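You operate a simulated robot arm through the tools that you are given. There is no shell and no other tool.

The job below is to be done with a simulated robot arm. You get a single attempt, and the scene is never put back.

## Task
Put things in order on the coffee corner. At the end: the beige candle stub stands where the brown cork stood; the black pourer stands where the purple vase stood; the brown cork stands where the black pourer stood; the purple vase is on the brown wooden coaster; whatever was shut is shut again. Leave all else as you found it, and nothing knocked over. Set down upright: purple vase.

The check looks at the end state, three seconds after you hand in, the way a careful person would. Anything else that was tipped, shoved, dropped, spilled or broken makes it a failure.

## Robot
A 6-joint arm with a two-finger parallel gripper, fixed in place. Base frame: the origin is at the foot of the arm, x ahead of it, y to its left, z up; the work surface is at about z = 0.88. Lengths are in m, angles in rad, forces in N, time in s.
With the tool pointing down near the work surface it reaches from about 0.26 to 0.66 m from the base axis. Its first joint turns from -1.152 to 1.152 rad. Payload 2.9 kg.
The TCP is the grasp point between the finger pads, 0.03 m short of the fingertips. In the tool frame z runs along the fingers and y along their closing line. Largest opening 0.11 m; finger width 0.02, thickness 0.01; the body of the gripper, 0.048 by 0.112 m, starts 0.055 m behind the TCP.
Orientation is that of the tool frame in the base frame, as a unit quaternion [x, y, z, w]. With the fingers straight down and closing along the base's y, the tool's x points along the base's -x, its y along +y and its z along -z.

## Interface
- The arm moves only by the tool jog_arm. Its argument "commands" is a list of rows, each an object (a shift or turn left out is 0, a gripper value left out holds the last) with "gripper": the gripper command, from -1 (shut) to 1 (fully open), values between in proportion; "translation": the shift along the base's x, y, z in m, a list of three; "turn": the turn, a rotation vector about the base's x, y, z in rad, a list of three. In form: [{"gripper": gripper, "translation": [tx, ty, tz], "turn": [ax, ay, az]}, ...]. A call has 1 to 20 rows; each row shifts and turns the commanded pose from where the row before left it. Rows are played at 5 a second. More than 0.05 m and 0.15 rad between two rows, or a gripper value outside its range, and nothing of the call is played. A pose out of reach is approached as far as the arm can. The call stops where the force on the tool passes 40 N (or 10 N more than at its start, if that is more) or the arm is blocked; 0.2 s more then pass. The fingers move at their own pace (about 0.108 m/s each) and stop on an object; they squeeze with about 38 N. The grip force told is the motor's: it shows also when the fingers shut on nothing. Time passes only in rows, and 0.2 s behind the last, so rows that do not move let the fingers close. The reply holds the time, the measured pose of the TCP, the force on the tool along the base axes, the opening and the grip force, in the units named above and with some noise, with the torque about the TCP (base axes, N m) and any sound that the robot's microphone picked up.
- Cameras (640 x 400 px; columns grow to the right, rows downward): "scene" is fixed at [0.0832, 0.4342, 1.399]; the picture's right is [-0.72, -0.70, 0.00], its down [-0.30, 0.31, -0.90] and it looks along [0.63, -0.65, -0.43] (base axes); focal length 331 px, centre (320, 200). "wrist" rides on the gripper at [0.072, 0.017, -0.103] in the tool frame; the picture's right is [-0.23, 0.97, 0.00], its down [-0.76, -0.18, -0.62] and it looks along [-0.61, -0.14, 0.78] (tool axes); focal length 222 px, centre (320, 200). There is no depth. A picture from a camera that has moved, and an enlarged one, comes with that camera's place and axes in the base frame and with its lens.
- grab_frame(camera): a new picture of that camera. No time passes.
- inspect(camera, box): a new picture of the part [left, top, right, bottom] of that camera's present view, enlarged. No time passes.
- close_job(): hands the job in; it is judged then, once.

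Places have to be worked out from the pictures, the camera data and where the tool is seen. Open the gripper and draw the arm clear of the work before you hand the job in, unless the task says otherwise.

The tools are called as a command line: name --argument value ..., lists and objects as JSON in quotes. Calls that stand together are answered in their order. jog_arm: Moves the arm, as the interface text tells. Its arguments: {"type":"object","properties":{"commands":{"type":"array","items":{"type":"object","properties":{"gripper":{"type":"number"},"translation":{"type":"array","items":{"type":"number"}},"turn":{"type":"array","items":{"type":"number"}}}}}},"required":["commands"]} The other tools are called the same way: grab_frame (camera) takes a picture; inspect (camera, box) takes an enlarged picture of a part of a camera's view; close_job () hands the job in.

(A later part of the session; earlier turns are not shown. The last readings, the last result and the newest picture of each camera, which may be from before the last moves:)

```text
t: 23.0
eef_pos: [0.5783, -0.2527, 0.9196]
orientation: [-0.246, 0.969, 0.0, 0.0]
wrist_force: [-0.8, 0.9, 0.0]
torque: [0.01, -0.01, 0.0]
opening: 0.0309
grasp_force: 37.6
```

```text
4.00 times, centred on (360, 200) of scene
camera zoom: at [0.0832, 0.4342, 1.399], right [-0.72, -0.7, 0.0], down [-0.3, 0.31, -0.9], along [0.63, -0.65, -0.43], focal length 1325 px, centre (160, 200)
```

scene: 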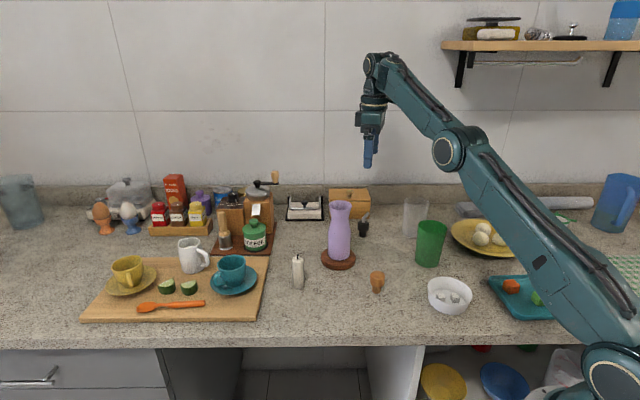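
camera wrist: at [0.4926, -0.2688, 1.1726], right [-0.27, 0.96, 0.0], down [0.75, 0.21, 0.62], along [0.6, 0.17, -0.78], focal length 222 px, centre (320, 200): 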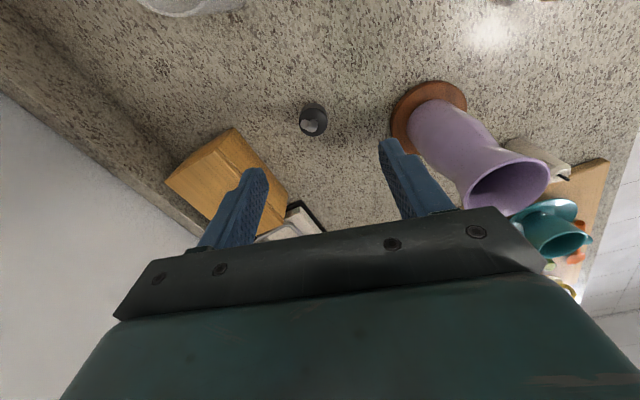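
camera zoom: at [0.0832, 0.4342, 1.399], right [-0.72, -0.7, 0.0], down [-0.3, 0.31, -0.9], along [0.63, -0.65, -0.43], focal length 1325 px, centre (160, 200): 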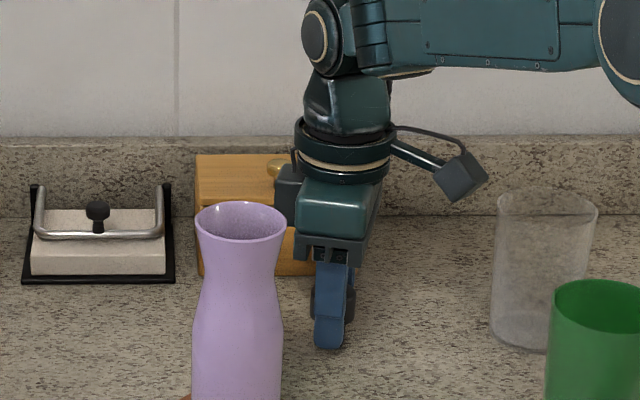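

Gripped at 31 mm with the pourer upright; its spot is (0.578, -0.2525). I lift it, checking the hold.

jog_arm --commands '[{"gripper": -0.8, "translation": [0, 0, 0.01]}, {"translation": [0, 0, 0.02]}, {"translation": [0, 0, 0.025]}, {"translation": [0, 0, 0.03]}, {"translation": [0, 0, 0]}]'

inspect --camera "wrist" --box '[240, 80, 400, 200]'

inspect --camera "scene" --box '[320, 150, 400, 250]'

```text
t: 24.2
eef_pos: [0.5802, -0.2521, 1.0058]
orientation: [-0.247, 0.969, 0.0, 0.0]
wrist_force: [-1.3, -0.6, -1.0]
torque: [-0.03, -0.02, 0.01]
opening: 0.0312
grasp_force: 37.8
```

```text
3.33 times, centred on (320, 140) of wrist
camera zoom: at [0.5086, -0.2727, 1.1108], right [-0.27, 0.96, 0.0], down [0.75, 0.21, 0.62], along [0.6, 0.17, -0.78], focal length 740 px, centre (320, 400)
```

zoom: 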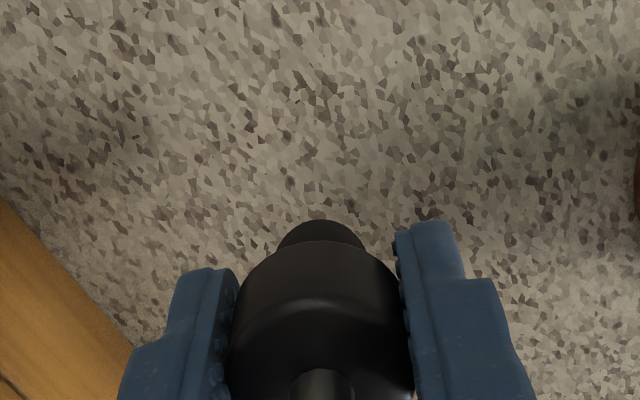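

```text
4.00 times, centred on (360, 200) of scene
camera zoom: at [0.0832, 0.4342, 1.399], right [-0.72, -0.7, 0.0], down [-0.3, 0.31, -0.9], along [0.63, -0.65, -0.43], focal length 1325 px, centre (160, 200)
```

zoom: 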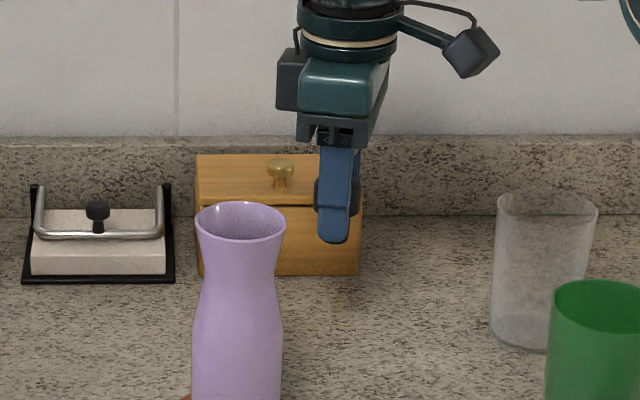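

Held steadily and upright. I carry it around the vase (first toward -x, then +y while rising) to above the vase's former spot at (0.449, 0.0435).

jog_arm --commands '[{"gripper": -0.8, "translation": [-0.033, 0.0173, 0.02]}, {"translation": [-0.033, 0.0173, 0.02]}, {"translation": [-0.033, 0.0173, 0.02]}, {"translation": [-0.0045, 0.0348, 0.015]}, {"translation": [-0.0045, 0.0348, 0.015]}, {"translation": [-0.0045, 0.0348, 0]}, {"translation": [-0.0045, 0.0348, 0]}, {"translation": [-0.0045, 0.0348, 0]}, {"translation": [-0.0045, 0.0348, 0]}, {"translation": [-0.0045, 0.0348, 0]}, {"translation": [0, 0, 0]}]'

grab_frame --camera "wrist"

grab_frame --camera "scene"

```text
t: 26.6
eef_pos: [0.449, 0.0457, 1.0949]
orientation: [-0.248, 0.969, 0.0, 0.0]
wrist_force: [-0.3, -0.4, -0.3]
torque: [-0.01, 0.02, 0.01]
opening: 0.0313
grasp_force: 37.8
```

```text
taken
camera wrist: at [0.3782, 0.0256, 1.1993], right [-0.27, 0.96, 0.0], down [0.75, 0.21, 0.62], along [0.6, 0.17, -0.78], focal length 222 px, centre (320, 200)
```

wrist: 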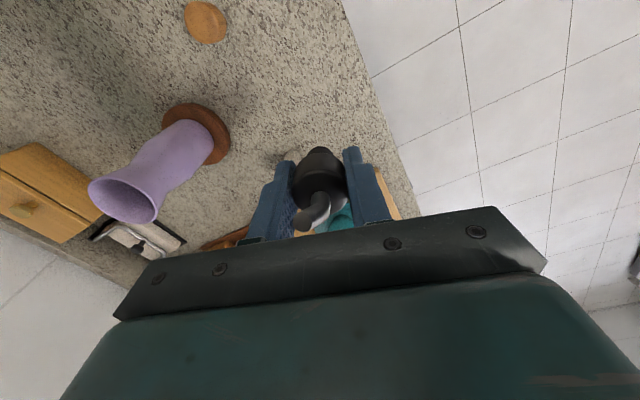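

```text
taken
```

scene: 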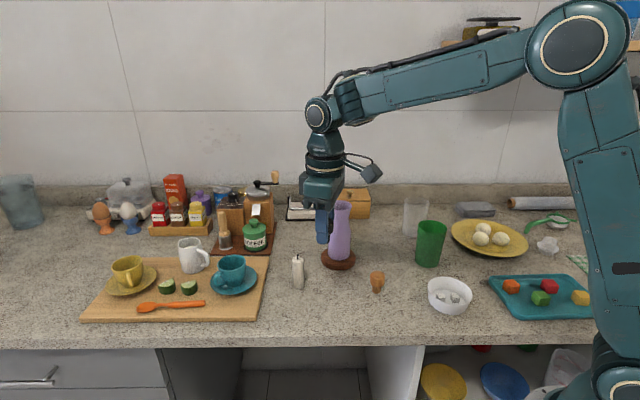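

TCP is above the target at about (0.449, 0.044). I descend to roughly 5 mm above touch-down and check.

jog_arm --commands '[{"gripper": -0.8, "translation": [0, 0, -0.03]}, {"translation": [0, 0, -0.04]}, {"translation": [0, 0, -0.04]}, {"translation": [0, 0, -0.03]}, {"translation": [0, 0, -0.02]}, {"translation": [0, 0, -0.01]}, {"translation": [0, 0, 0]}]'

inspect --camera "scene" --box '[270, 230, 400, 330]'

grab_frame --camera "wrist"

```text
t: 28.2
eef_pos: [0.4478, 0.0452, 0.9239]
orientation: [-0.247, 0.969, -0.001, 0.001]
wrist_force: [0.0, -0.5, 0.6]
torque: [0.04, -0.01, 0.0]
opening: 0.0308
grasp_force: 38.4
```

```text
4.00 times, centred on (335, 280) of scene
camera zoom: at [0.0832, 0.4342, 1.399], right [-0.72, -0.7, 0.0], down [-0.3, 0.31, -0.9], along [0.63, -0.65, -0.43], focal length 1325 px, centre (260, -120)
```

zoom: 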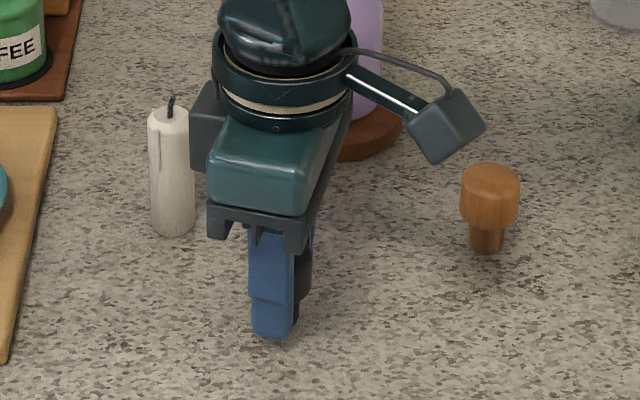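

```text
taken
camera wrist: at [0.3769, 0.0239, 1.0291], right [-0.27, 0.96, 0.0], down [0.75, 0.21, 0.62], along [0.6, 0.17, -0.78], focal length 222 px, centre (320, 200)
```

wrist: 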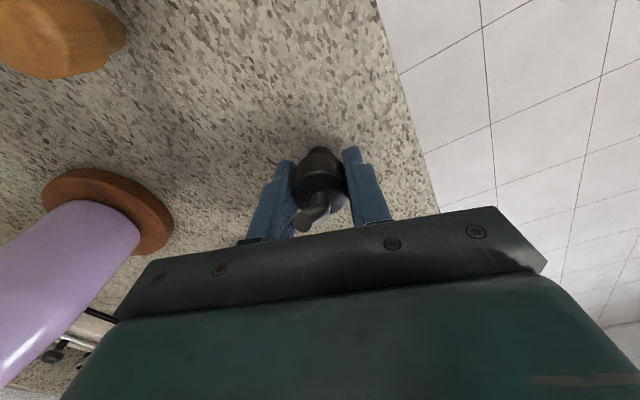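

About 4–5 mm remain. I trim (+1, -1) mm and lower in fine steps, watching the force.

jog_arm --commands '[{"gripper": -0.8, "translation": [0.001, -0.001, -0.002]}, {"translation": [0, 0, -0.0015]}, {"translation": [0, 0, 0]}]'

```text
t: 29.0
eef_pos: [0.45, 0.0416, 0.9208]
orientation: [-0.247, 0.969, 0.0, -0.001]
wrist_force: [-0.3, -0.5, -0.1]
torque: [-0.03, 0.03, 0.0]
opening: 0.0311
grasp_force: 38.1
```

No contact yet; continuing down in 1 mm steps.

jog_arm --commands '[{"gripper": -0.8, "translation": [0, 0, -0.001]}, {"translation": [0, 0, -0.0005]}, {"translation": [0, 0, 0]}]'

```text
t: 29.8
eef_pos: [0.4486, 0.0416, 0.9203]
orientation: [-0.247, 0.969, 0.0, 0.0]
wrist_force: [-0.4, 0.2, 1.1]
torque: [0.01, -0.01, -0.02]
opening: 0.0311
grasp_force: 37.9
```

Height equals that at pick-up; force still ≈1 N. I shift +1 mm in y and lower 1 mm more to confirm touch-down.

jog_arm --commands '[{"gripper": -0.8, "translation": [0, 0.001, 0]}, {"translation": [0, 0, -0.001]}, {"translation": [0, 0, 0]}]'

inspect --camera "wrist" --box '[260, 120, 380, 240]'

```text
t: 30.6
eef_pos: [0.4501, 0.0429, 0.918]
orientation: [-0.248, 0.969, 0.0, 0.001]
wrist_force: [-3.4, -3.8, 14.9]
torque: [-0.17, 0.15, 0.01]
opening: 0.0311
grasp_force: 37.8
```

```text
3.33 times, centred on (320, 180) of wrist
camera zoom: at [0.3784, 0.0225, 1.0237], right [-0.27, 0.96, 0.0], down [0.75, 0.21, 0.62], along [0.6, 0.17, -0.78], focal length 740 px, centre (320, 267)
```

zoom: 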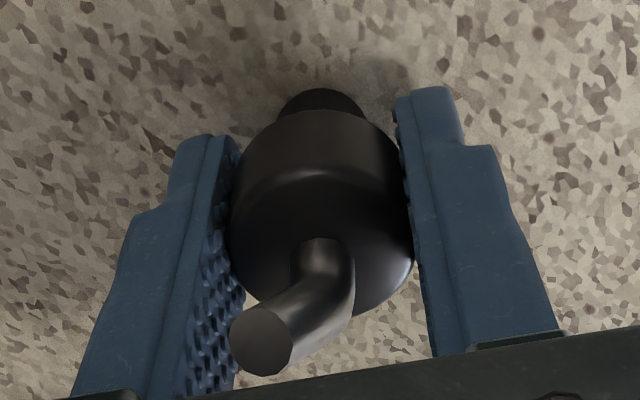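

Touch-down at 15 N. I relieve 1 mm and check before releasing.

jog_arm --commands '[{"gripper": -0.8, "translation": [0, 0, 0.0008]}, {"translation": [0, 0, 0]}]'

```text
t: 31.2
eef_pos: [0.4495, 0.0422, 0.9194]
orientation: [-0.248, 0.969, 0.001, 0.0]
wrist_force: [1.5, -2.7, 4.8]
torque: [-0.11, -0.02, 0.0]
opening: 0.0312
grasp_force: 37.6
```

Light contact (≈5 N). I open slowly to release the pourer, without moving the arm.

jog_arm --commands '[{"gripper": -0.5}, {"gripper": -0.42}, {"gripper": -0.38}, {"gripper": -0.33}, {"gripper": -0.25}, {"gripper": -0.1}, {"gripper": 0.1}, {"gripper": 0.3}, {"gripper": 0.4}, {"gripper": 0.4}]'

inspect --camera "wrist" --box '[260, 120, 380, 240]'

inspect --camera "scene" --box '[270, 230, 400, 330]'

```text
t: 33.4
eef_pos: [0.4501, 0.044, 0.92]
orientation: [-0.247, 0.969, -0.001, -0.001]
wrist_force: [-0.2, -0.5, -0.2]
torque: [-0.01, -0.03, 0.01]
opening: 0.0768
grasp_force: 0.0
```

```text
3.33 times, centred on (320, 180) of wrist
camera zoom: at [0.3786, 0.0232, 1.0241], right [-0.27, 0.96, 0.0], down [0.75, 0.21, 0.62], along [0.6, 0.17, -0.78], focal length 740 px, centre (320, 267)
```

zoom: 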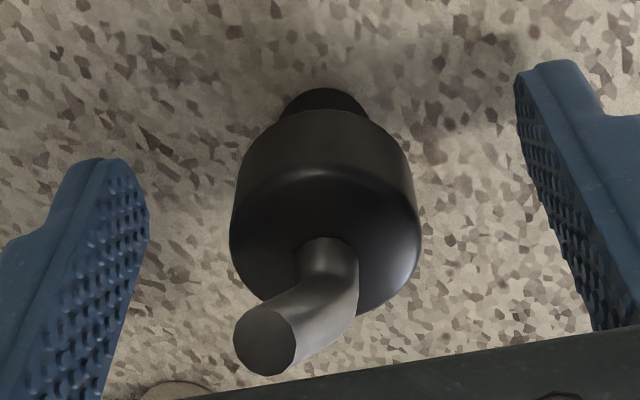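

```text
4.00 times, centred on (335, 280) of scene
camera zoom: at [0.0832, 0.4342, 1.399], right [-0.72, -0.7, 0.0], down [-0.3, 0.31, -0.9], along [0.63, -0.65, -0.43], focal length 1325 px, centre (260, -120)
```

zoom: 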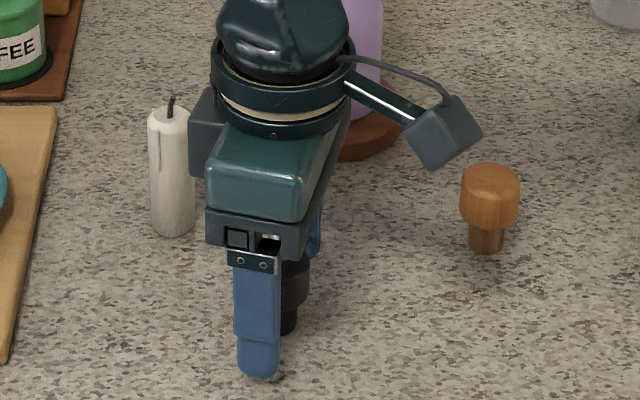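

The pourer stands by itself. I retreat straight up and view the result.

jog_arm --commands '[{"gripper": 0.4, "translation": [0, 0, 0.01]}, {"translation": [0, 0, 0.02]}, {"translation": [0, 0, 0.04]}, {"translation": [0, 0, 0.04]}, {"translation": [0, 0, 0.04]}, {"translation": [0, 0, 0.02]}, {"translation": [0, 0, 0]}]'

inspect --camera "scene" --box '[260, 200, 420, 330]'

grab_frame --camera "wrist"

```text
t: 35.0
eef_pos: [0.4513, 0.0425, 1.0875]
orientation: [-0.247, 0.969, 0.0, 0.0]
wrist_force: [0.8, 0.4, -0.3]
torque: [0.03, -0.01, -0.03]
opening: 0.0771
grasp_force: 0.1
```

```text
3.08 times, centred on (340, 265) of scene
camera zoom: at [0.0831, 0.4342, 1.399], right [-0.72, -0.7, 0.0], down [-0.3, 0.31, -0.9], along [0.63, -0.65, -0.43], focal length 1019 px, centre (258, 0)
```

zoom: 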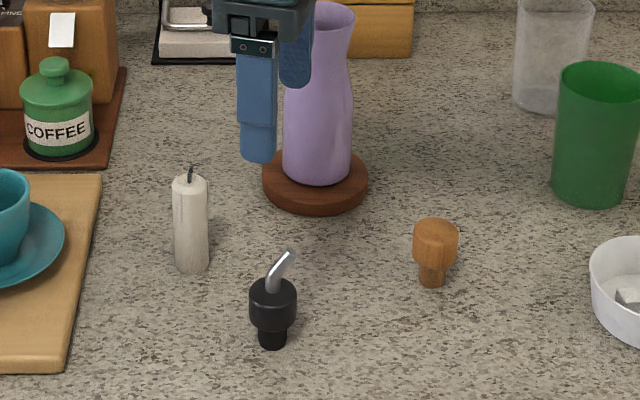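

```text
taken
camera wrist: at [0.3791, 0.0217, 1.1934], right [-0.27, 0.96, 0.0], down [0.75, 0.21, 0.62], along [0.6, 0.17, -0.78], focal length 222 px, centre (320, 200)
```

wrist: 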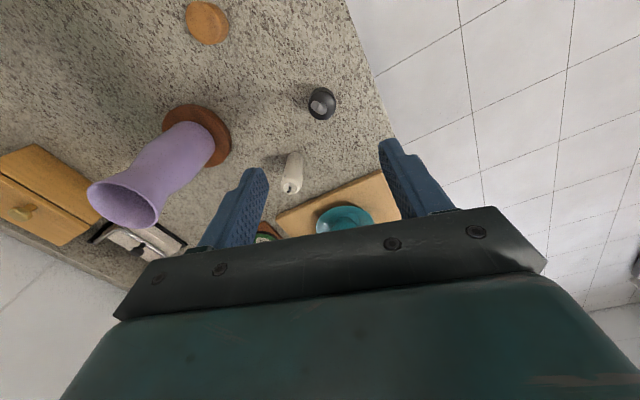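

The pourer stands upright on the vase's former spot. Next is the cork, at about (0.408, -0.084); I move above it at this height.

jog_arm --commands '[{"gripper": 0.4, "translation": [-0.0108, -0.0316, 0]}, {"translation": [-0.0108, -0.0316, 0]}, {"translation": [-0.0108, -0.0316, 0]}, {"translation": [-0.0108, -0.0316, 0]}, {"translation": [0, 0, 0]}]'

inspect --camera "wrist" --box '[240, 60, 400, 180]'

inspect --camera "scene" --box '[260, 200, 420, 330]'

```text
t: 36.2
eef_pos: [0.4063, -0.0848, 1.0903]
orientation: [-0.248, 0.969, -0.001, 0.0]
wrist_force: [-0.2, 0.4, -0.3]
torque: [0.01, -0.01, 0.0]
opening: 0.0768
grasp_force: 0.0
```

```text
3.33 times, centred on (320, 120) of wrist
camera zoom: at [0.3359, -0.1049, 1.1943], right [-0.27, 0.96, 0.0], down [0.75, 0.21, 0.62], along [0.6, 0.17, -0.78], focal length 740 px, centre (320, 467)
```

zoom: 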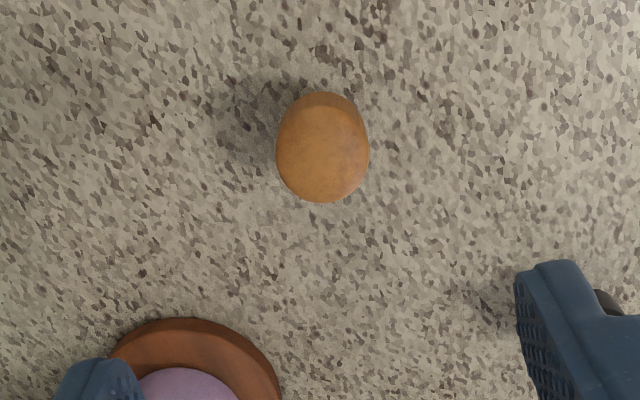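

```text
3.08 times, centred on (340, 265) of scene
camera zoom: at [0.0832, 0.4342, 1.399], right [-0.72, -0.7, 0.0], down [-0.3, 0.31, -0.9], along [0.63, -0.65, -0.43], focal length 1019 px, centre (258, 0)
```

zoom: 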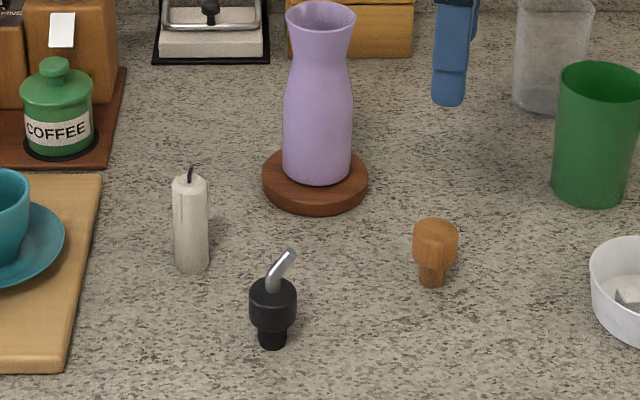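

The cork is at (0.408, -0.0845), within 2 mm of the TCP. I descend to just above its head and re-check.

jog_arm --commands '[{"gripper": 0.4, "translation": [0.0015, 0.0003, -0.04]}, {"translation": [0, 0, -0.04]}, {"translation": [0, 0, -0.03]}, {"translation": [0, 0, 0]}]'

inspect --camera "wrist" --box '[240, 80, 400, 200]'

inspect --camera "scene" --box '[320, 210, 430, 310]'

```text
t: 37.2
eef_pos: [0.4094, -0.0853, 0.9801]
orientation: [-0.247, 0.969, 0.0, 0.0]
wrist_force: [1.0, -0.2, -0.6]
torque: [-0.01, 0.01, -0.01]
opening: 0.0772
grasp_force: 0.1
```

```text
3.33 times, centred on (320, 140) of wrist
camera zoom: at [0.3376, -0.1045, 1.0844], right [-0.27, 0.96, 0.0], down [0.75, 0.21, 0.62], along [0.6, 0.17, -0.78], focal length 740 px, centre (320, 400)
```

zoom: 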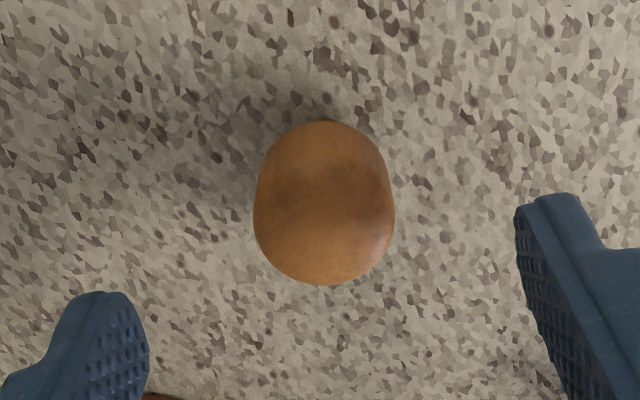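

```text
4.00 times, centred on (375, 260) of scene
camera zoom: at [0.0832, 0.4342, 1.399], right [-0.72, -0.7, 0.0], down [-0.3, 0.31, -0.9], along [0.63, -0.65, -0.43], focal length 1325 px, centre (100, -40)
```

zoom: 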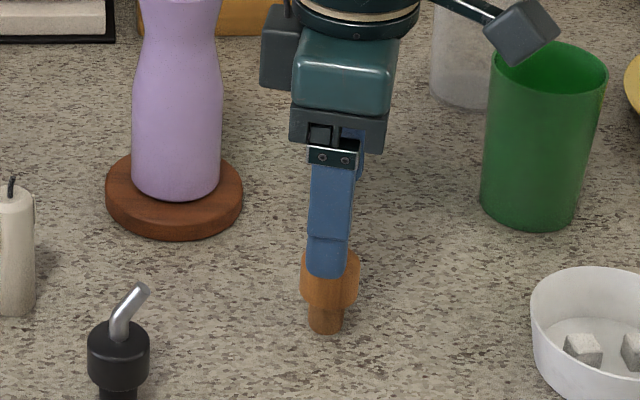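

Still centred. I descend 6 cm to grasp height on the cork's head and close gradually.

jog_arm --commands '[{"gripper": 0.4, "translation": [-0.0005, 0.0005, -0.025]}, {"translation": [0, 0, -0.02]}, {"translation": [0, 0, -0.0145]}, {"translation": [0, 0, 0]}]'

inspect --camera "wrist" --box '[240, 80, 400, 200]'

inspect --camera "scene" --box '[320, 210, 430, 310]'

```text
t: 38.2
eef_pos: [0.4078, -0.0842, 0.9181]
orientation: [-0.248, 0.969, 0.001, 0.0]
wrist_force: [-0.4, 0.1, 0.2]
torque: [-0.01, 0.0, 0.0]
opening: 0.0769
grasp_force: 0.0
```

```text
3.33 times, centred on (320, 140) of wrist
camera zoom: at [0.3362, -0.1037, 1.0234], right [-0.27, 0.96, 0.0], down [0.75, 0.21, 0.62], along [0.6, 0.17, -0.78], focal length 740 px, centre (320, 400)
```

zoom: 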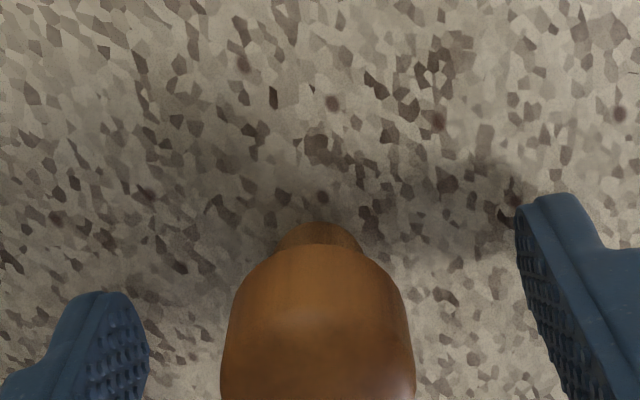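

```text
4.00 times, centred on (375, 260) of scene
camera zoom: at [0.0832, 0.4342, 1.399], right [-0.72, -0.7, 0.0], down [-0.3, 0.31, -0.9], along [0.63, -0.65, -0.43], focal length 1325 px, centre (100, -40)
```

zoom: 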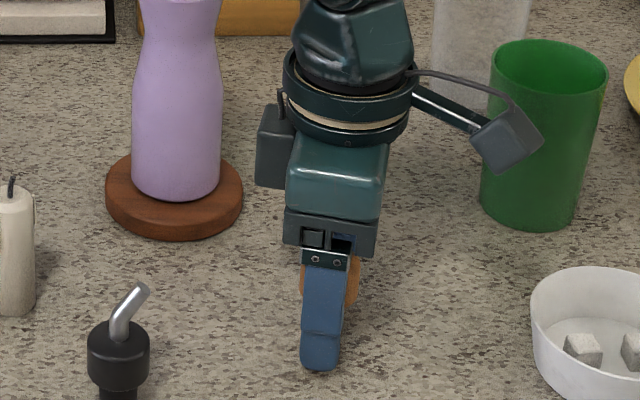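

Fingers straddle the cork at z≈0.918. Closing now.

jog_arm --commands '[{"gripper": 0.1}, {"gripper": -0.15}, {"gripper": -0.3}, {"gripper": -0.4}, {"gripper": -0.55}, {"gripper": -0.8}, {"gripper": -0.8}]'

inspect --camera "wrist" --box '[240, 80, 400, 200]'

inspect --camera "scene" --box '[320, 210, 430, 310]'

```text
t: 39.8
eef_pos: [0.408, -0.0834, 0.9192]
orientation: [-0.247, 0.969, 0.0, 0.0]
wrist_force: [-0.2, -0.5, 0.4]
torque: [0.02, -0.01, -0.02]
opening: 0.0305
grasp_force: 37.9
```

```text
3.33 times, centred on (320, 140) of wrist
camera zoom: at [0.3363, -0.1037, 1.0237], right [-0.27, 0.96, 0.0], down [0.75, 0.21, 0.62], along [0.6, 0.17, -0.78], focal length 740 px, centre (320, 400)
```

zoom: 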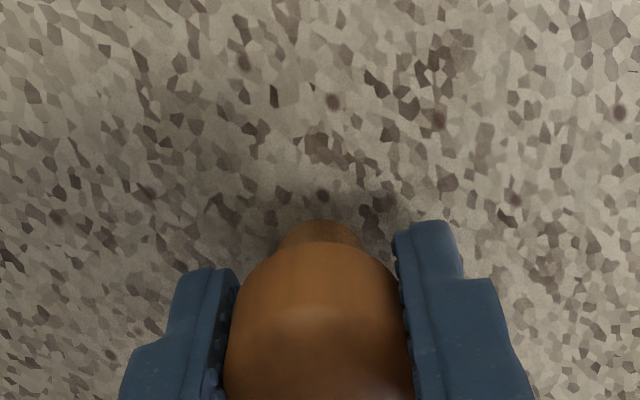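

```text
4.00 times, centred on (375, 260) of scene
camera zoom: at [0.0831, 0.4342, 1.399], right [-0.72, -0.7, 0.0], down [-0.3, 0.31, -0.9], along [0.63, -0.65, -0.43], focal length 1325 px, centre (100, -40)
```

zoom: 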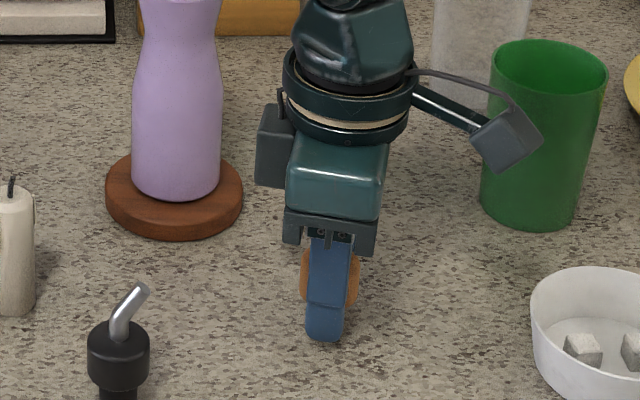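

Cork gripped at 30.5 mm; its spot is (0.408, -0.084). I lift it and check.

jog_arm --commands '[{"gripper": -0.8, "translation": [0, 0, 0.01]}, {"translation": [0, 0, 0.02]}, {"translation": [0, 0, 0.03]}, {"translation": [0, 0, 0.03]}, {"translation": [0, 0, 0]}]'

inspect --camera "wrist" --box '[240, 80, 400, 200]'

grab_frame --camera "scene"

```text
t: 41.0
eef_pos: [0.4074, -0.084, 1.01]
orientation: [-0.247, 0.969, 0.0, 0.0]
wrist_force: [0.1, 0.1, 0.4]
torque: [-0.04, 0.01, 0.02]
opening: 0.0308
grasp_force: 37.9
```

```text
3.33 times, centred on (320, 140) of wrist
camera zoom: at [0.3362, -0.1042, 1.1146], right [-0.27, 0.96, 0.0], down [0.75, 0.21, 0.62], along [0.6, 0.17, -0.78], focal length 740 px, centre (320, 400)
```

zoom: 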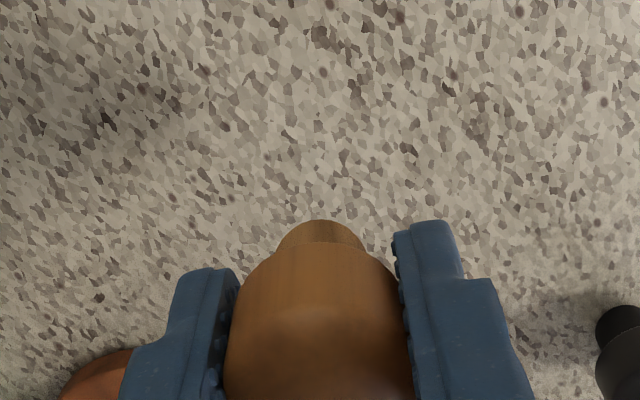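

```text
taken
```

scene: 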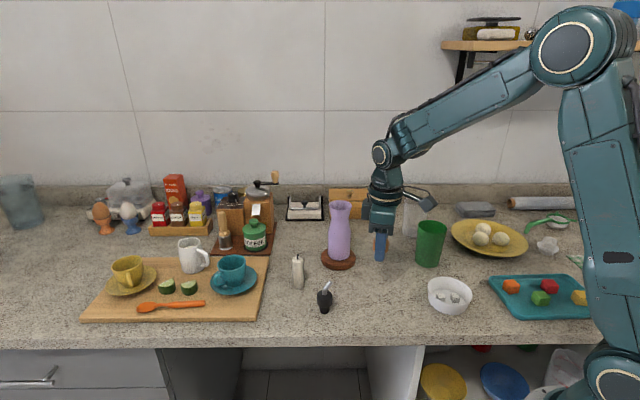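

The cork is held upright. I carry it to the pourer's former spot by way of (0.48, -0.20), keeping well clear of the vase, green cup and glass.

jog_arm --commands '[{"gripper": -0.8, "translation": [0.018, -0.029, 0]}, {"translation": [0.018, -0.029, 0]}, {"translation": [0.018, -0.029, 0]}, {"translation": [0.018, -0.029, 0]}, {"translation": [0.0245, -0.0131, 0]}, {"translation": [0.0245, -0.0131, 0]}, {"translation": [0.0245, -0.0131, 0]}, {"translation": [0.0245, -0.0131, 0]}, {"translation": [0, 0, 0]}]'

inspect --camera "scene" --box '[320, 150, 440, 260]'

grab_frame --camera "wrist"

```text
t: 43.0
eef_pos: [0.5777, -0.251, 1.0082]
orientation: [-0.247, 0.969, 0.001, -0.001]
wrist_force: [0.3, -0.2, -0.5]
torque: [0.01, -0.02, 0.06]
opening: 0.0309
grasp_force: 38.1
```

```text
3.64 times, centred on (380, 205) of scene
camera zoom: at [0.0832, 0.4342, 1.399], right [-0.72, -0.7, 0.0], down [-0.3, 0.31, -0.9], along [0.63, -0.65, -0.43], focal length 1205 px, centre (102, 182)
```

zoom: 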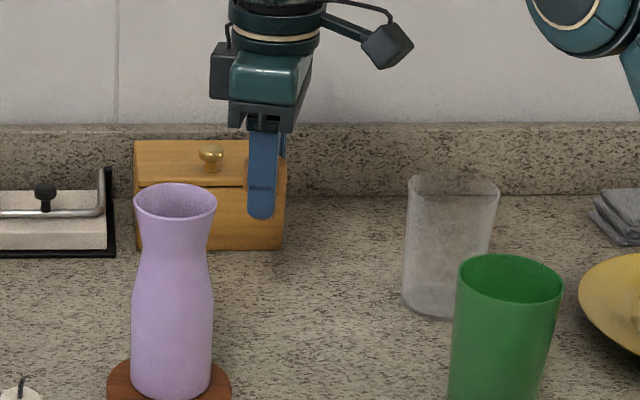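

```text
taken
camera wrist: at [0.5062, -0.272, 1.1129], right [-0.27, 0.96, 0.0], down [0.75, 0.21, 0.62], along [0.6, 0.17, -0.78], focal length 222 px, centre (320, 200)
```

wrist: 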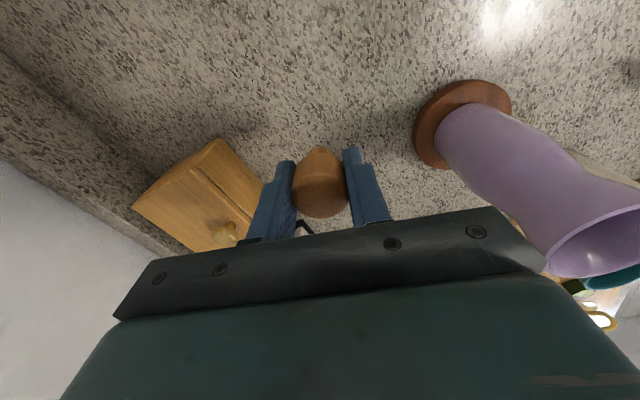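

Over the target at (0.578, -0.251). I trim (+0.5, -1) mm and descend to about 5 mm above touch-down.

jog_arm --commands '[{"gripper": -0.8, "translation": [0.0005, -0.001, -0.02]}, {"translation": [0, 0, -0.03]}, {"translation": [0, 0, -0.02]}, {"translation": [0, 0, -0.015]}, {"translation": [0, 0, 0]}]'

inspect --camera "scene" --box '[320, 150, 440, 260]'

```text
t: 44.2
eef_pos: [0.578, -0.2525, 0.9246]
orientation: [-0.247, 0.969, 0.0, 0.0]
wrist_force: [0.4, -0.1, -0.4]
torque: [-0.01, -0.01, 0.01]
opening: 0.0305
grasp_force: 38.2
```

```text
3.64 times, centred on (380, 205) of scene
camera zoom: at [0.0832, 0.4342, 1.399], right [-0.72, -0.7, 0.0], down [-0.3, 0.31, -0.9], along [0.63, -0.65, -0.43], focal length 1205 px, centre (102, 182)
```

zoom: 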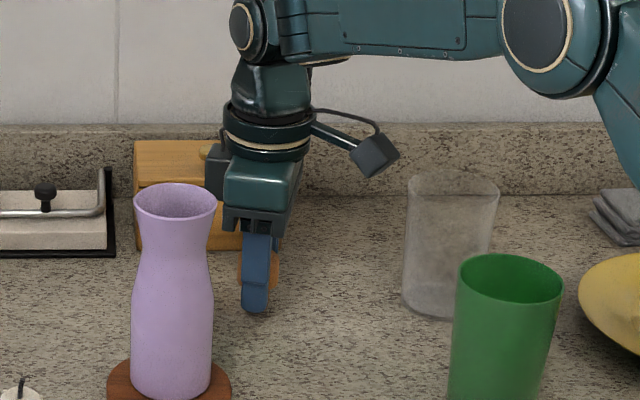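

Position is right; I lower in fine steps to contact.

jog_arm --commands '[{"gripper": -0.8, "translation": [0, 0, -0.003]}, {"translation": [0, 0, -0.0015]}, {"translation": [0, 0, 0]}]'

```text
t: 45.0
eef_pos: [0.5793, -0.2526, 0.9202]
orientation: [-0.247, 0.969, 0.0, 0.0]
wrist_force: [-0.3, 0.7, -0.4]
torque: [0.03, 0.05, 0.0]
opening: 0.0307
grasp_force: 37.7
```

jog_arm --commands '[{"gripper": -0.8, "translation": [0, 0, -0.001]}, {"translation": [0, 0, 0]}]'

```text
t: 45.6
eef_pos: [0.5781, -0.2538, 0.9191]
orientation: [-0.247, 0.969, 0.0, 0.0]
wrist_force: [-0.1, 0.1, -0.3]
torque: [0.01, 0.02, -0.03]
opening: 0.0308
grasp_force: 37.8
```

No contact yet (force ≈0); another millimetre down.

jog_arm --commands '[{"gripper": -0.8, "translation": [0, 0, -0.001]}, {"translation": [0, 0, 0]}]'

```text
t: 46.2
eef_pos: [0.5779, -0.2522, 0.9179]
orientation: [-0.247, 0.969, -0.002, 0.002]
wrist_force: [-0.1, -0.1, 7.7]
torque: [-0.01, -0.02, 0.02]
opening: 0.0308
grasp_force: 37.7
```

Contact with 7.7 N. I relieve slightly and open slowly.

jog_arm --commands '[{"gripper": -0.8, "translation": [0, 0, 0.0004]}, {"gripper": -0.5}, {"gripper": -0.43}, {"gripper": -0.4}, {"gripper": -0.35}, {"gripper": -0.25}, {"gripper": -0.1}, {"gripper": 0.1}, {"gripper": 0.3}, {"gripper": 0.4}, {"gripper": 0.4}]'

inspect --camera "wrist" --box '[240, 80, 400, 240]'

inspect --camera "scene" --box '[320, 150, 440, 260]'

```text
t: 48.6
eef_pos: [0.5784, -0.253, 0.9184]
orientation: [-0.246, 0.969, 0.0, 0.0]
wrist_force: [1.4, 0.2, -0.4]
torque: [-0.02, 0.0, 0.05]
opening: 0.0769
grasp_force: 0.0
```

```text
2.50 times, centred on (320, 160) of wrist
camera zoom: at [0.5065, -0.2726, 1.0228], right [-0.27, 0.96, 0.0], down [0.75, 0.21, 0.62], along [0.6, 0.17, -0.78], focal length 555 px, centre (320, 300)
```

zoom: 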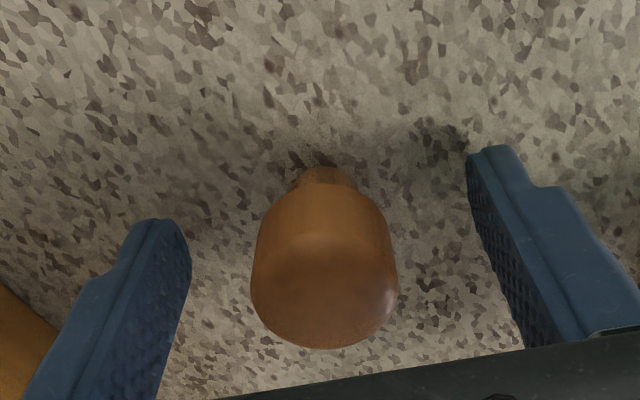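

```text
3.64 times, centred on (380, 205) of scene
camera zoom: at [0.0832, 0.4342, 1.399], right [-0.72, -0.7, 0.0], down [-0.3, 0.31, -0.9], along [0.63, -0.65, -0.43], focal length 1205 px, centre (102, 182)
```

zoom: 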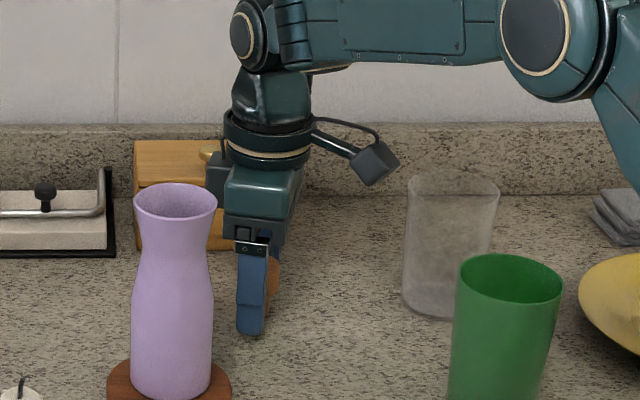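

The cork stands on its own. I rise straight up, then back out the same way and look.

jog_arm --commands '[{"gripper": 0.4, "translation": [0, 0, 0.01]}, {"translation": [0, 0, 0.02]}, {"translation": [0, 0, 0.03]}, {"translation": [0, 0, 0.03]}, {"translation": [-0.0245, 0.0131, 0.02]}, {"translation": [-0.0245, 0.0131, 0.03]}, {"translation": [-0.0245, 0.0131, 0.03]}, {"translation": [0, 0, 0]}]'

inspect --camera "scene" --box '[260, 180, 420, 330]'

grab_frame --camera "wrist"

```text
t: 50.4
eef_pos: [0.5046, -0.2094, 1.0883]
orientation: [-0.248, 0.969, 0.0, 0.0]
wrist_force: [1.1, 1.0, -1.2]
torque: [-0.05, 0.0, 0.0]
opening: 0.077
grasp_force: 0.0
```

```text
2.67 times, centred on (340, 255) of scene
camera zoom: at [0.0831, 0.4342, 1.399], right [-0.72, -0.7, 0.0], down [-0.3, 0.31, -0.9], along [0.63, -0.65, -0.43], focal length 883 px, centre (267, 53)
```

zoom: 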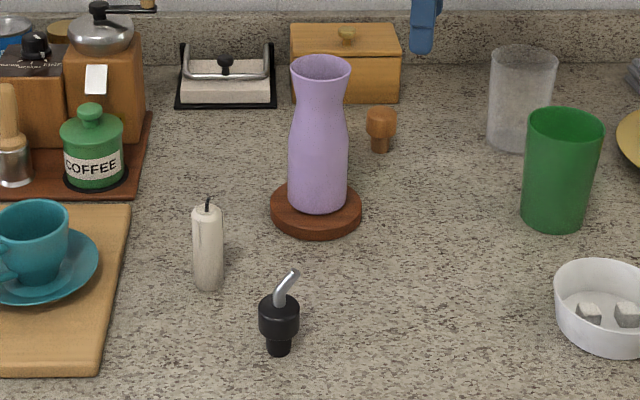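

```text
taken
camera wrist: at [0.4327, -0.2291, 1.1925], right [-0.27, 0.96, 0.0], down [0.75, 0.21, 0.62], along [0.6, 0.17, -0.78], focal length 222 px, centre (320, 200)
```

wrist: 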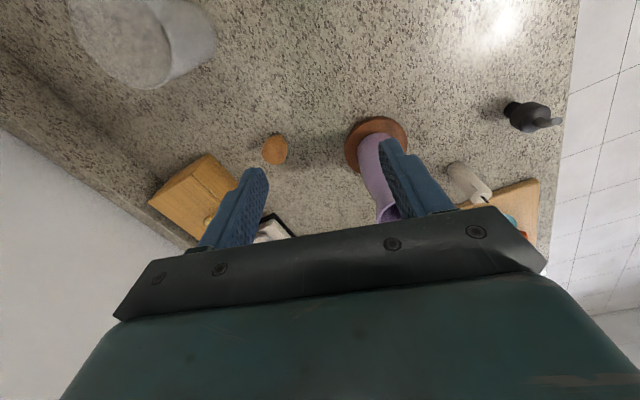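

Cork stands exactly where the pourer was. Next is the candle at about (0.550, 0.027); I go around the vase at safe height to above it.

jog_arm --commands '[{"gripper": 0.4, "translation": [-0.0182, 0.0365, 0.015]}, {"translation": [-0.0182, 0.0365, 0.015]}, {"translation": [-0.0182, 0.0365, 0.01]}, {"translation": [0.025, 0.0317, 0]}, {"translation": [0.025, 0.0317, 0]}, {"translation": [0.025, 0.0317, 0]}, {"translation": [0.025, 0.0317, 0]}, {"translation": [0, 0, 0]}]'

inspect --camera "wrist" --box '[240, 40, 400, 200]'

inspect --camera "scene" --box '[220, 150, 380, 310]'

```text
t: 52.2
eef_pos: [0.5482, 0.0267, 1.1292]
orientation: [-0.247, 0.969, -0.001, 0.0]
wrist_force: [0.2, 0.0, -0.7]
torque: [0.0, -0.01, 0.01]
opening: 0.077
grasp_force: 0.0
```

```text
2.50 times, centred on (320, 120) of wrist
camera zoom: at [0.4764, 0.0057, 1.2345], right [-0.27, 0.96, 0.0], down [0.75, 0.21, 0.62], along [0.6, 0.17, -0.78], focal length 555 px, centre (320, 400)
```

zoom: 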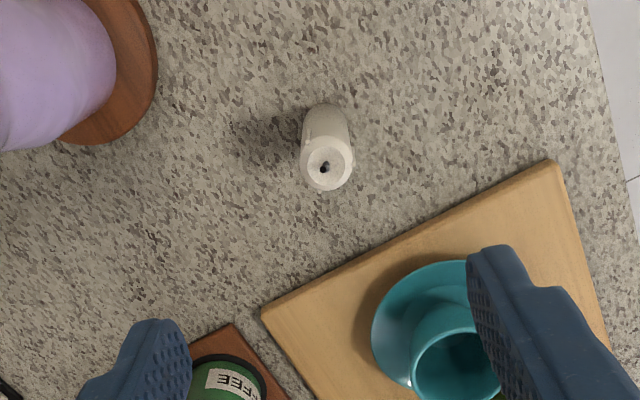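

```text
2.50 times, centred on (300, 230) of scene
camera zoom: at [0.0831, 0.4342, 1.399], right [-0.72, -0.7, 0.0], down [-0.3, 0.31, -0.9], along [0.63, -0.65, -0.43], focal length 828 px, centre (370, 125)
```

zoom: 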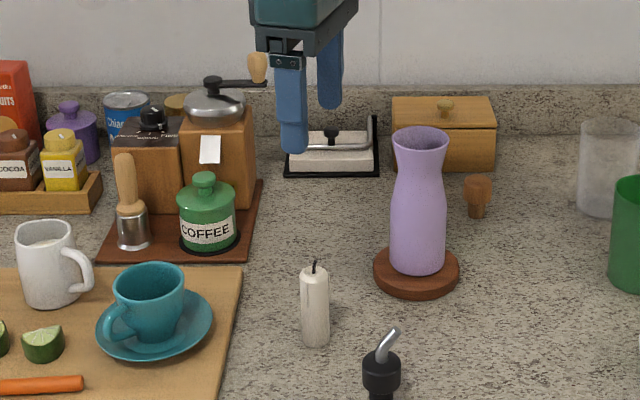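

The candle computes to (0.551, 0.029). I shift onto it and descend to z≈1.02 (fingertips above the wick), then re-check.

jog_arm --commands '[{"gripper": 0.4, "translation": [0.0025, 0.002, -0.03]}, {"translation": [0, 0, -0.04]}, {"translation": [0, 0, -0.035]}, {"translation": [0, 0, 0]}]'

inspect --camera "wrist" --box '[240, 60, 400, 200]'

inspect --camera "scene" --box '[220, 190, 360, 310]'

```text
t: 53.2
eef_pos: [0.5497, 0.0241, 1.0253]
orientation: [-0.248, 0.969, 0.0, 0.0]
wrist_force: [0.2, 0.3, 0.6]
torque: [0.01, -0.01, -0.01]
opening: 0.0771
grasp_force: 0.1
```

```text
2.86 times, centred on (320, 130) of wrist
camera zoom: at [0.4782, 0.0036, 1.1298], right [-0.27, 0.96, 0.0], down [0.75, 0.21, 0.62], along [0.6, 0.17, -0.78], focal length 635 px, centre (320, 400)
```

zoom: 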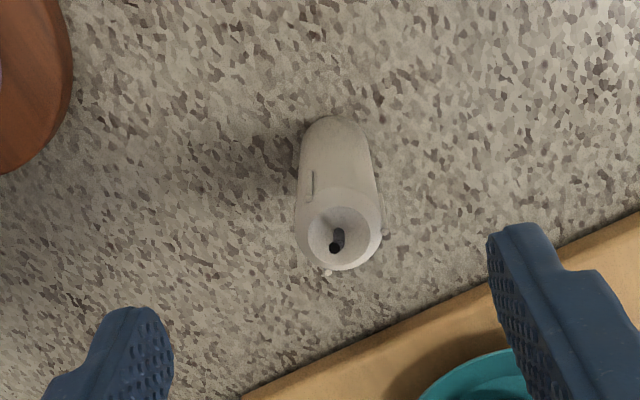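

```text
3.33 times, centred on (290, 250) of scene
camera zoom: at [0.0832, 0.4342, 1.399], right [-0.72, -0.7, 0.0], down [-0.3, 0.31, -0.9], along [0.63, -0.65, -0.43], focal length 1104 px, centre (420, 33)
```

zoom: 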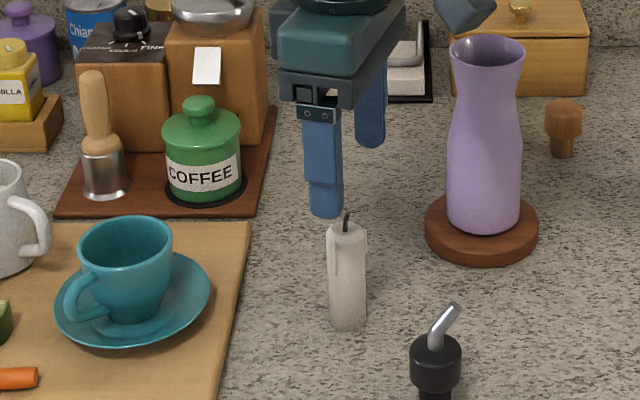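

The candle is about 4.5 mm toward +y from the finger centre. I correct and re-check before going down around it.

jog_arm --commands '[{"gripper": 0.4, "translation": [-0.0005, 0.004, -0.01]}, {"translation": [0, 0, 0]}, {"translation": [0, 0, 0]}]'

inspect --camera "wrist" --box '[240, 60, 400, 200]'

```text
t: 54.0
eef_pos: [0.5493, 0.0304, 1.0146]
orientation: [-0.247, 0.969, 0.0, 0.0]
wrist_force: [0.8, -0.8, 0.0]
torque: [-0.01, 0.0, 0.0]
opening: 0.077
grasp_force: 0.0
```

```text
2.86 times, centred on (320, 130) of wrist
camera zoom: at [0.4779, 0.0092, 1.1194], right [-0.27, 0.96, 0.0], down [0.75, 0.21, 0.62], along [0.6, 0.17, -0.78], focal length 635 px, centre (320, 400)
```

zoom: 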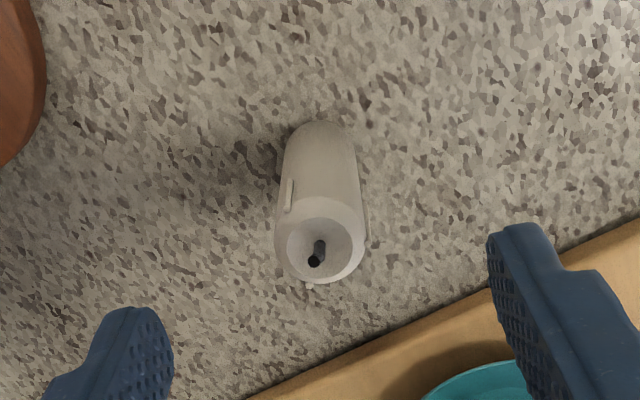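

Candle is centred now. I descend around it to z≈0.935 (fingertips at ~0.905).

jog_arm --commands '[{"gripper": 0.4, "translation": [-0.001, -0.0005, -0.03]}, {"translation": [0, 0, -0.03]}, {"translation": [0, 0, -0.02]}, {"translation": [0, 0, 0]}]'

inspect --camera "wrist" --box '[240, 80, 400, 240]'

inspect --camera "scene" --box '[220, 190, 360, 310]'

```text
t: 55.0
eef_pos: [0.5523, 0.0291, 0.9308]
orientation: [-0.248, 0.969, 0.0, 0.0]
wrist_force: [0.4, -1.1, -0.2]
torque: [-0.02, 0.0, 0.0]
opening: 0.077
grasp_force: 0.1
```

```text
2.50 times, centred on (320, 160) of wrist
camera zoom: at [0.481, 0.009, 1.0361], right [-0.27, 0.96, 0.0], down [0.75, 0.21, 0.62], along [0.6, 0.17, -0.78], focal length 555 px, centre (320, 300)
```

zoom: 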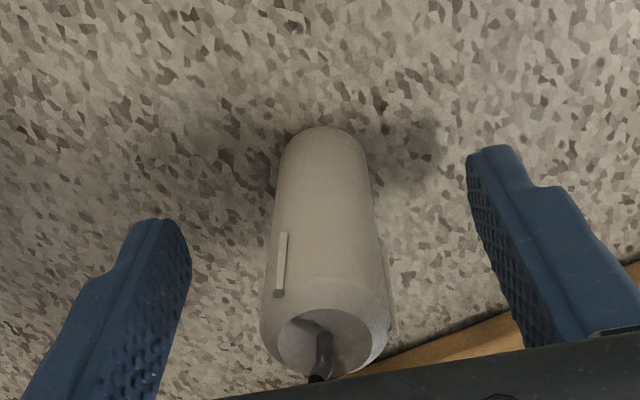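

```text
3.33 times, centred on (290, 250) of scene
camera zoom: at [0.0832, 0.4342, 1.399], right [-0.72, -0.7, 0.0], down [-0.3, 0.31, -0.9], along [0.63, -0.65, -0.43], focal length 1104 px, centre (420, 33)
```

zoom: 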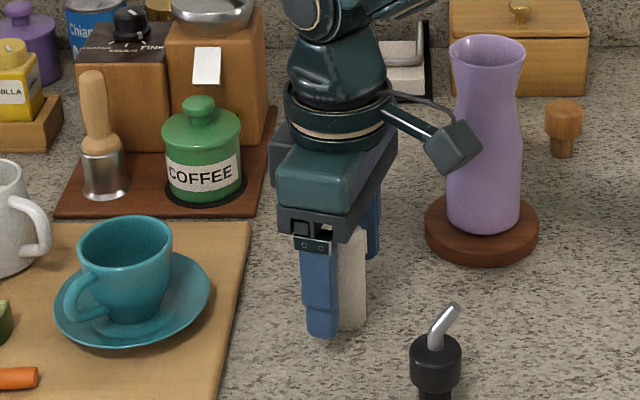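

No contact. The candle is ~4 mm off along the finger width, so I trim by (-3, -1.5) mm, raise 2 mm to leave room above the wick, then close gradually.

jog_arm --commands '[{"gripper": 0.4, "translation": [-0.003, -0.0015, 0.002]}, {"translation": [0, 0, 0]}, {"gripper": 0.1}, {"gripper": -0.15}, {"gripper": -0.35}]'

inspect --camera "wrist" --box '[240, 80, 400, 240]'

```text
t: 56.2
eef_pos: [0.5499, 0.0268, 0.9359]
orientation: [-0.247, 0.969, 0.0, 0.0]
wrist_force: [0.0, 0.0, 0.5]
torque: [-0.01, 0.01, 0.04]
opening: 0.0355
grasp_force: 0.1
```

```text
2.50 times, centred on (320, 160) of wrist
camera zoom: at [0.4776, 0.0077, 1.0396], right [-0.27, 0.96, 0.0], down [0.75, 0.21, 0.62], along [0.6, 0.17, -0.78], focal length 555 px, centre (320, 300)
```

zoom: 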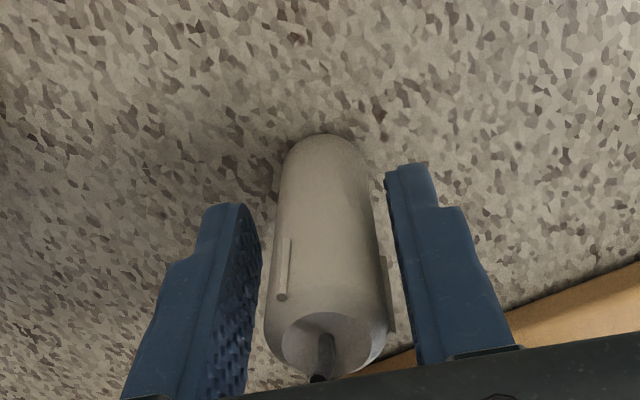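

Well centred between the fingers. Closing to grip.

jog_arm --commands '[{"gripper": -0.45}, {"gripper": -0.52}, {"gripper": -0.6}, {"gripper": -0.85}, {"gripper": -0.85}]'

inspect --camera "wrist" --box '[240, 80, 400, 240]'

inspect --camera "scene" --box '[220, 190, 360, 310]'

```text
t: 57.4
eef_pos: [0.5493, 0.0278, 0.9362]
orientation: [-0.247, 0.969, 0.001, -0.001]
wrist_force: [-0.3, 0.4, 0.3]
torque: [0.02, 0.01, 0.01]
opening: 0.0247
grasp_force: 38.4
```

```text
2.50 times, centred on (320, 160) of wrist
camera zoom: at [0.4776, 0.0077, 1.0396], right [-0.27, 0.96, 0.0], down [0.75, 0.21, 0.62], along [0.6, 0.17, -0.78], focal length 555 px, centre (320, 300)
```

zoom: 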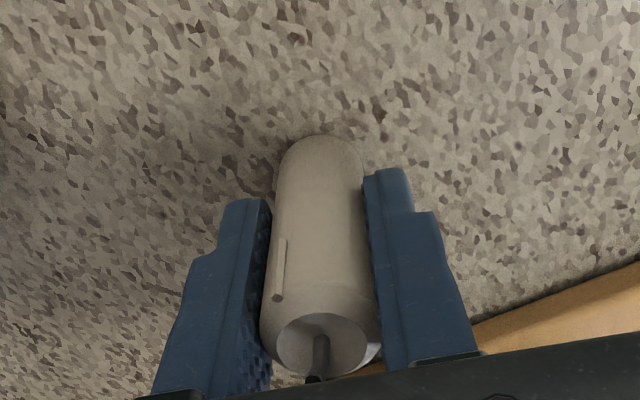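

```text
3.33 times, centred on (290, 250) of scene
camera zoom: at [0.0831, 0.4342, 1.399], right [-0.72, -0.7, 0.0], down [-0.3, 0.31, -0.9], along [0.63, -0.65, -0.43], focal length 1104 px, centre (420, 33)
```

zoom: 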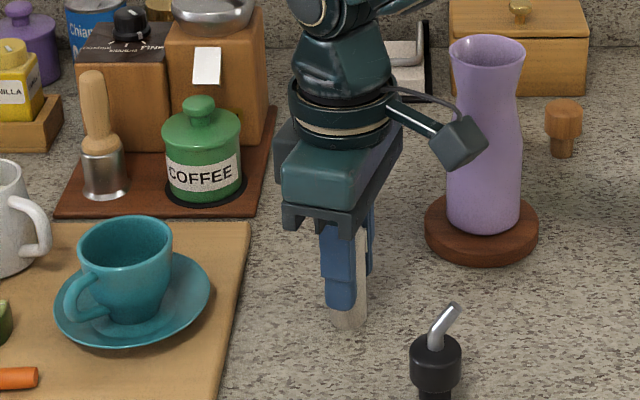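

Candle gripped at 24.7 mm, upright. I lift gently and check.

jog_arm --commands '[{"gripper": -0.85, "translation": [0, 0, 0.01]}, {"translation": [0, 0, 0.02]}, {"translation": [0, 0, 0.03]}, {"translation": [0, 0, 0.03]}, {"translation": [0, 0, 0.03]}, {"translation": [0, 0, 0]}]'

inspect --camera "scene" --box '[220, 150, 380, 310]'

inspect --camera "wrist" --box '[240, 80, 400, 240]'

```text
t: 58.8
eef_pos: [0.5496, 0.0269, 1.0554]
orientation: [-0.247, 0.969, 0.0, 0.0]
wrist_force: [-0.5, -0.5, -0.8]
torque: [0.01, 0.02, -0.02]
opening: 0.0245
grasp_force: 37.9
```

```text
2.50 times, centred on (300, 230) of scene
camera zoom: at [0.0832, 0.4342, 1.399], right [-0.72, -0.7, 0.0], down [-0.3, 0.31, -0.9], along [0.63, -0.65, -0.43], focal length 828 px, centre (370, 125)
```

zoom: 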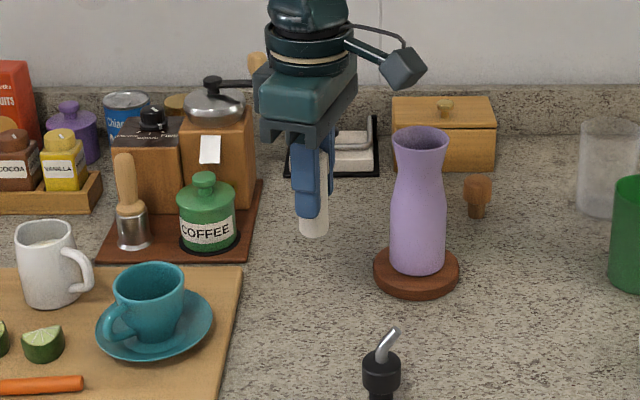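

```text
2.50 times, centred on (320, 160) of wrist
camera zoom: at [0.4775, 0.006, 1.1598], right [-0.27, 0.96, 0.0], down [0.75, 0.21, 0.62], along [0.6, 0.17, -0.78], focal length 555 px, centre (320, 300)
```

zoom: 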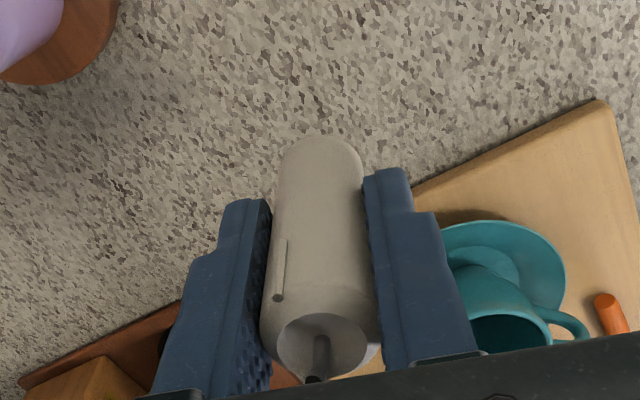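

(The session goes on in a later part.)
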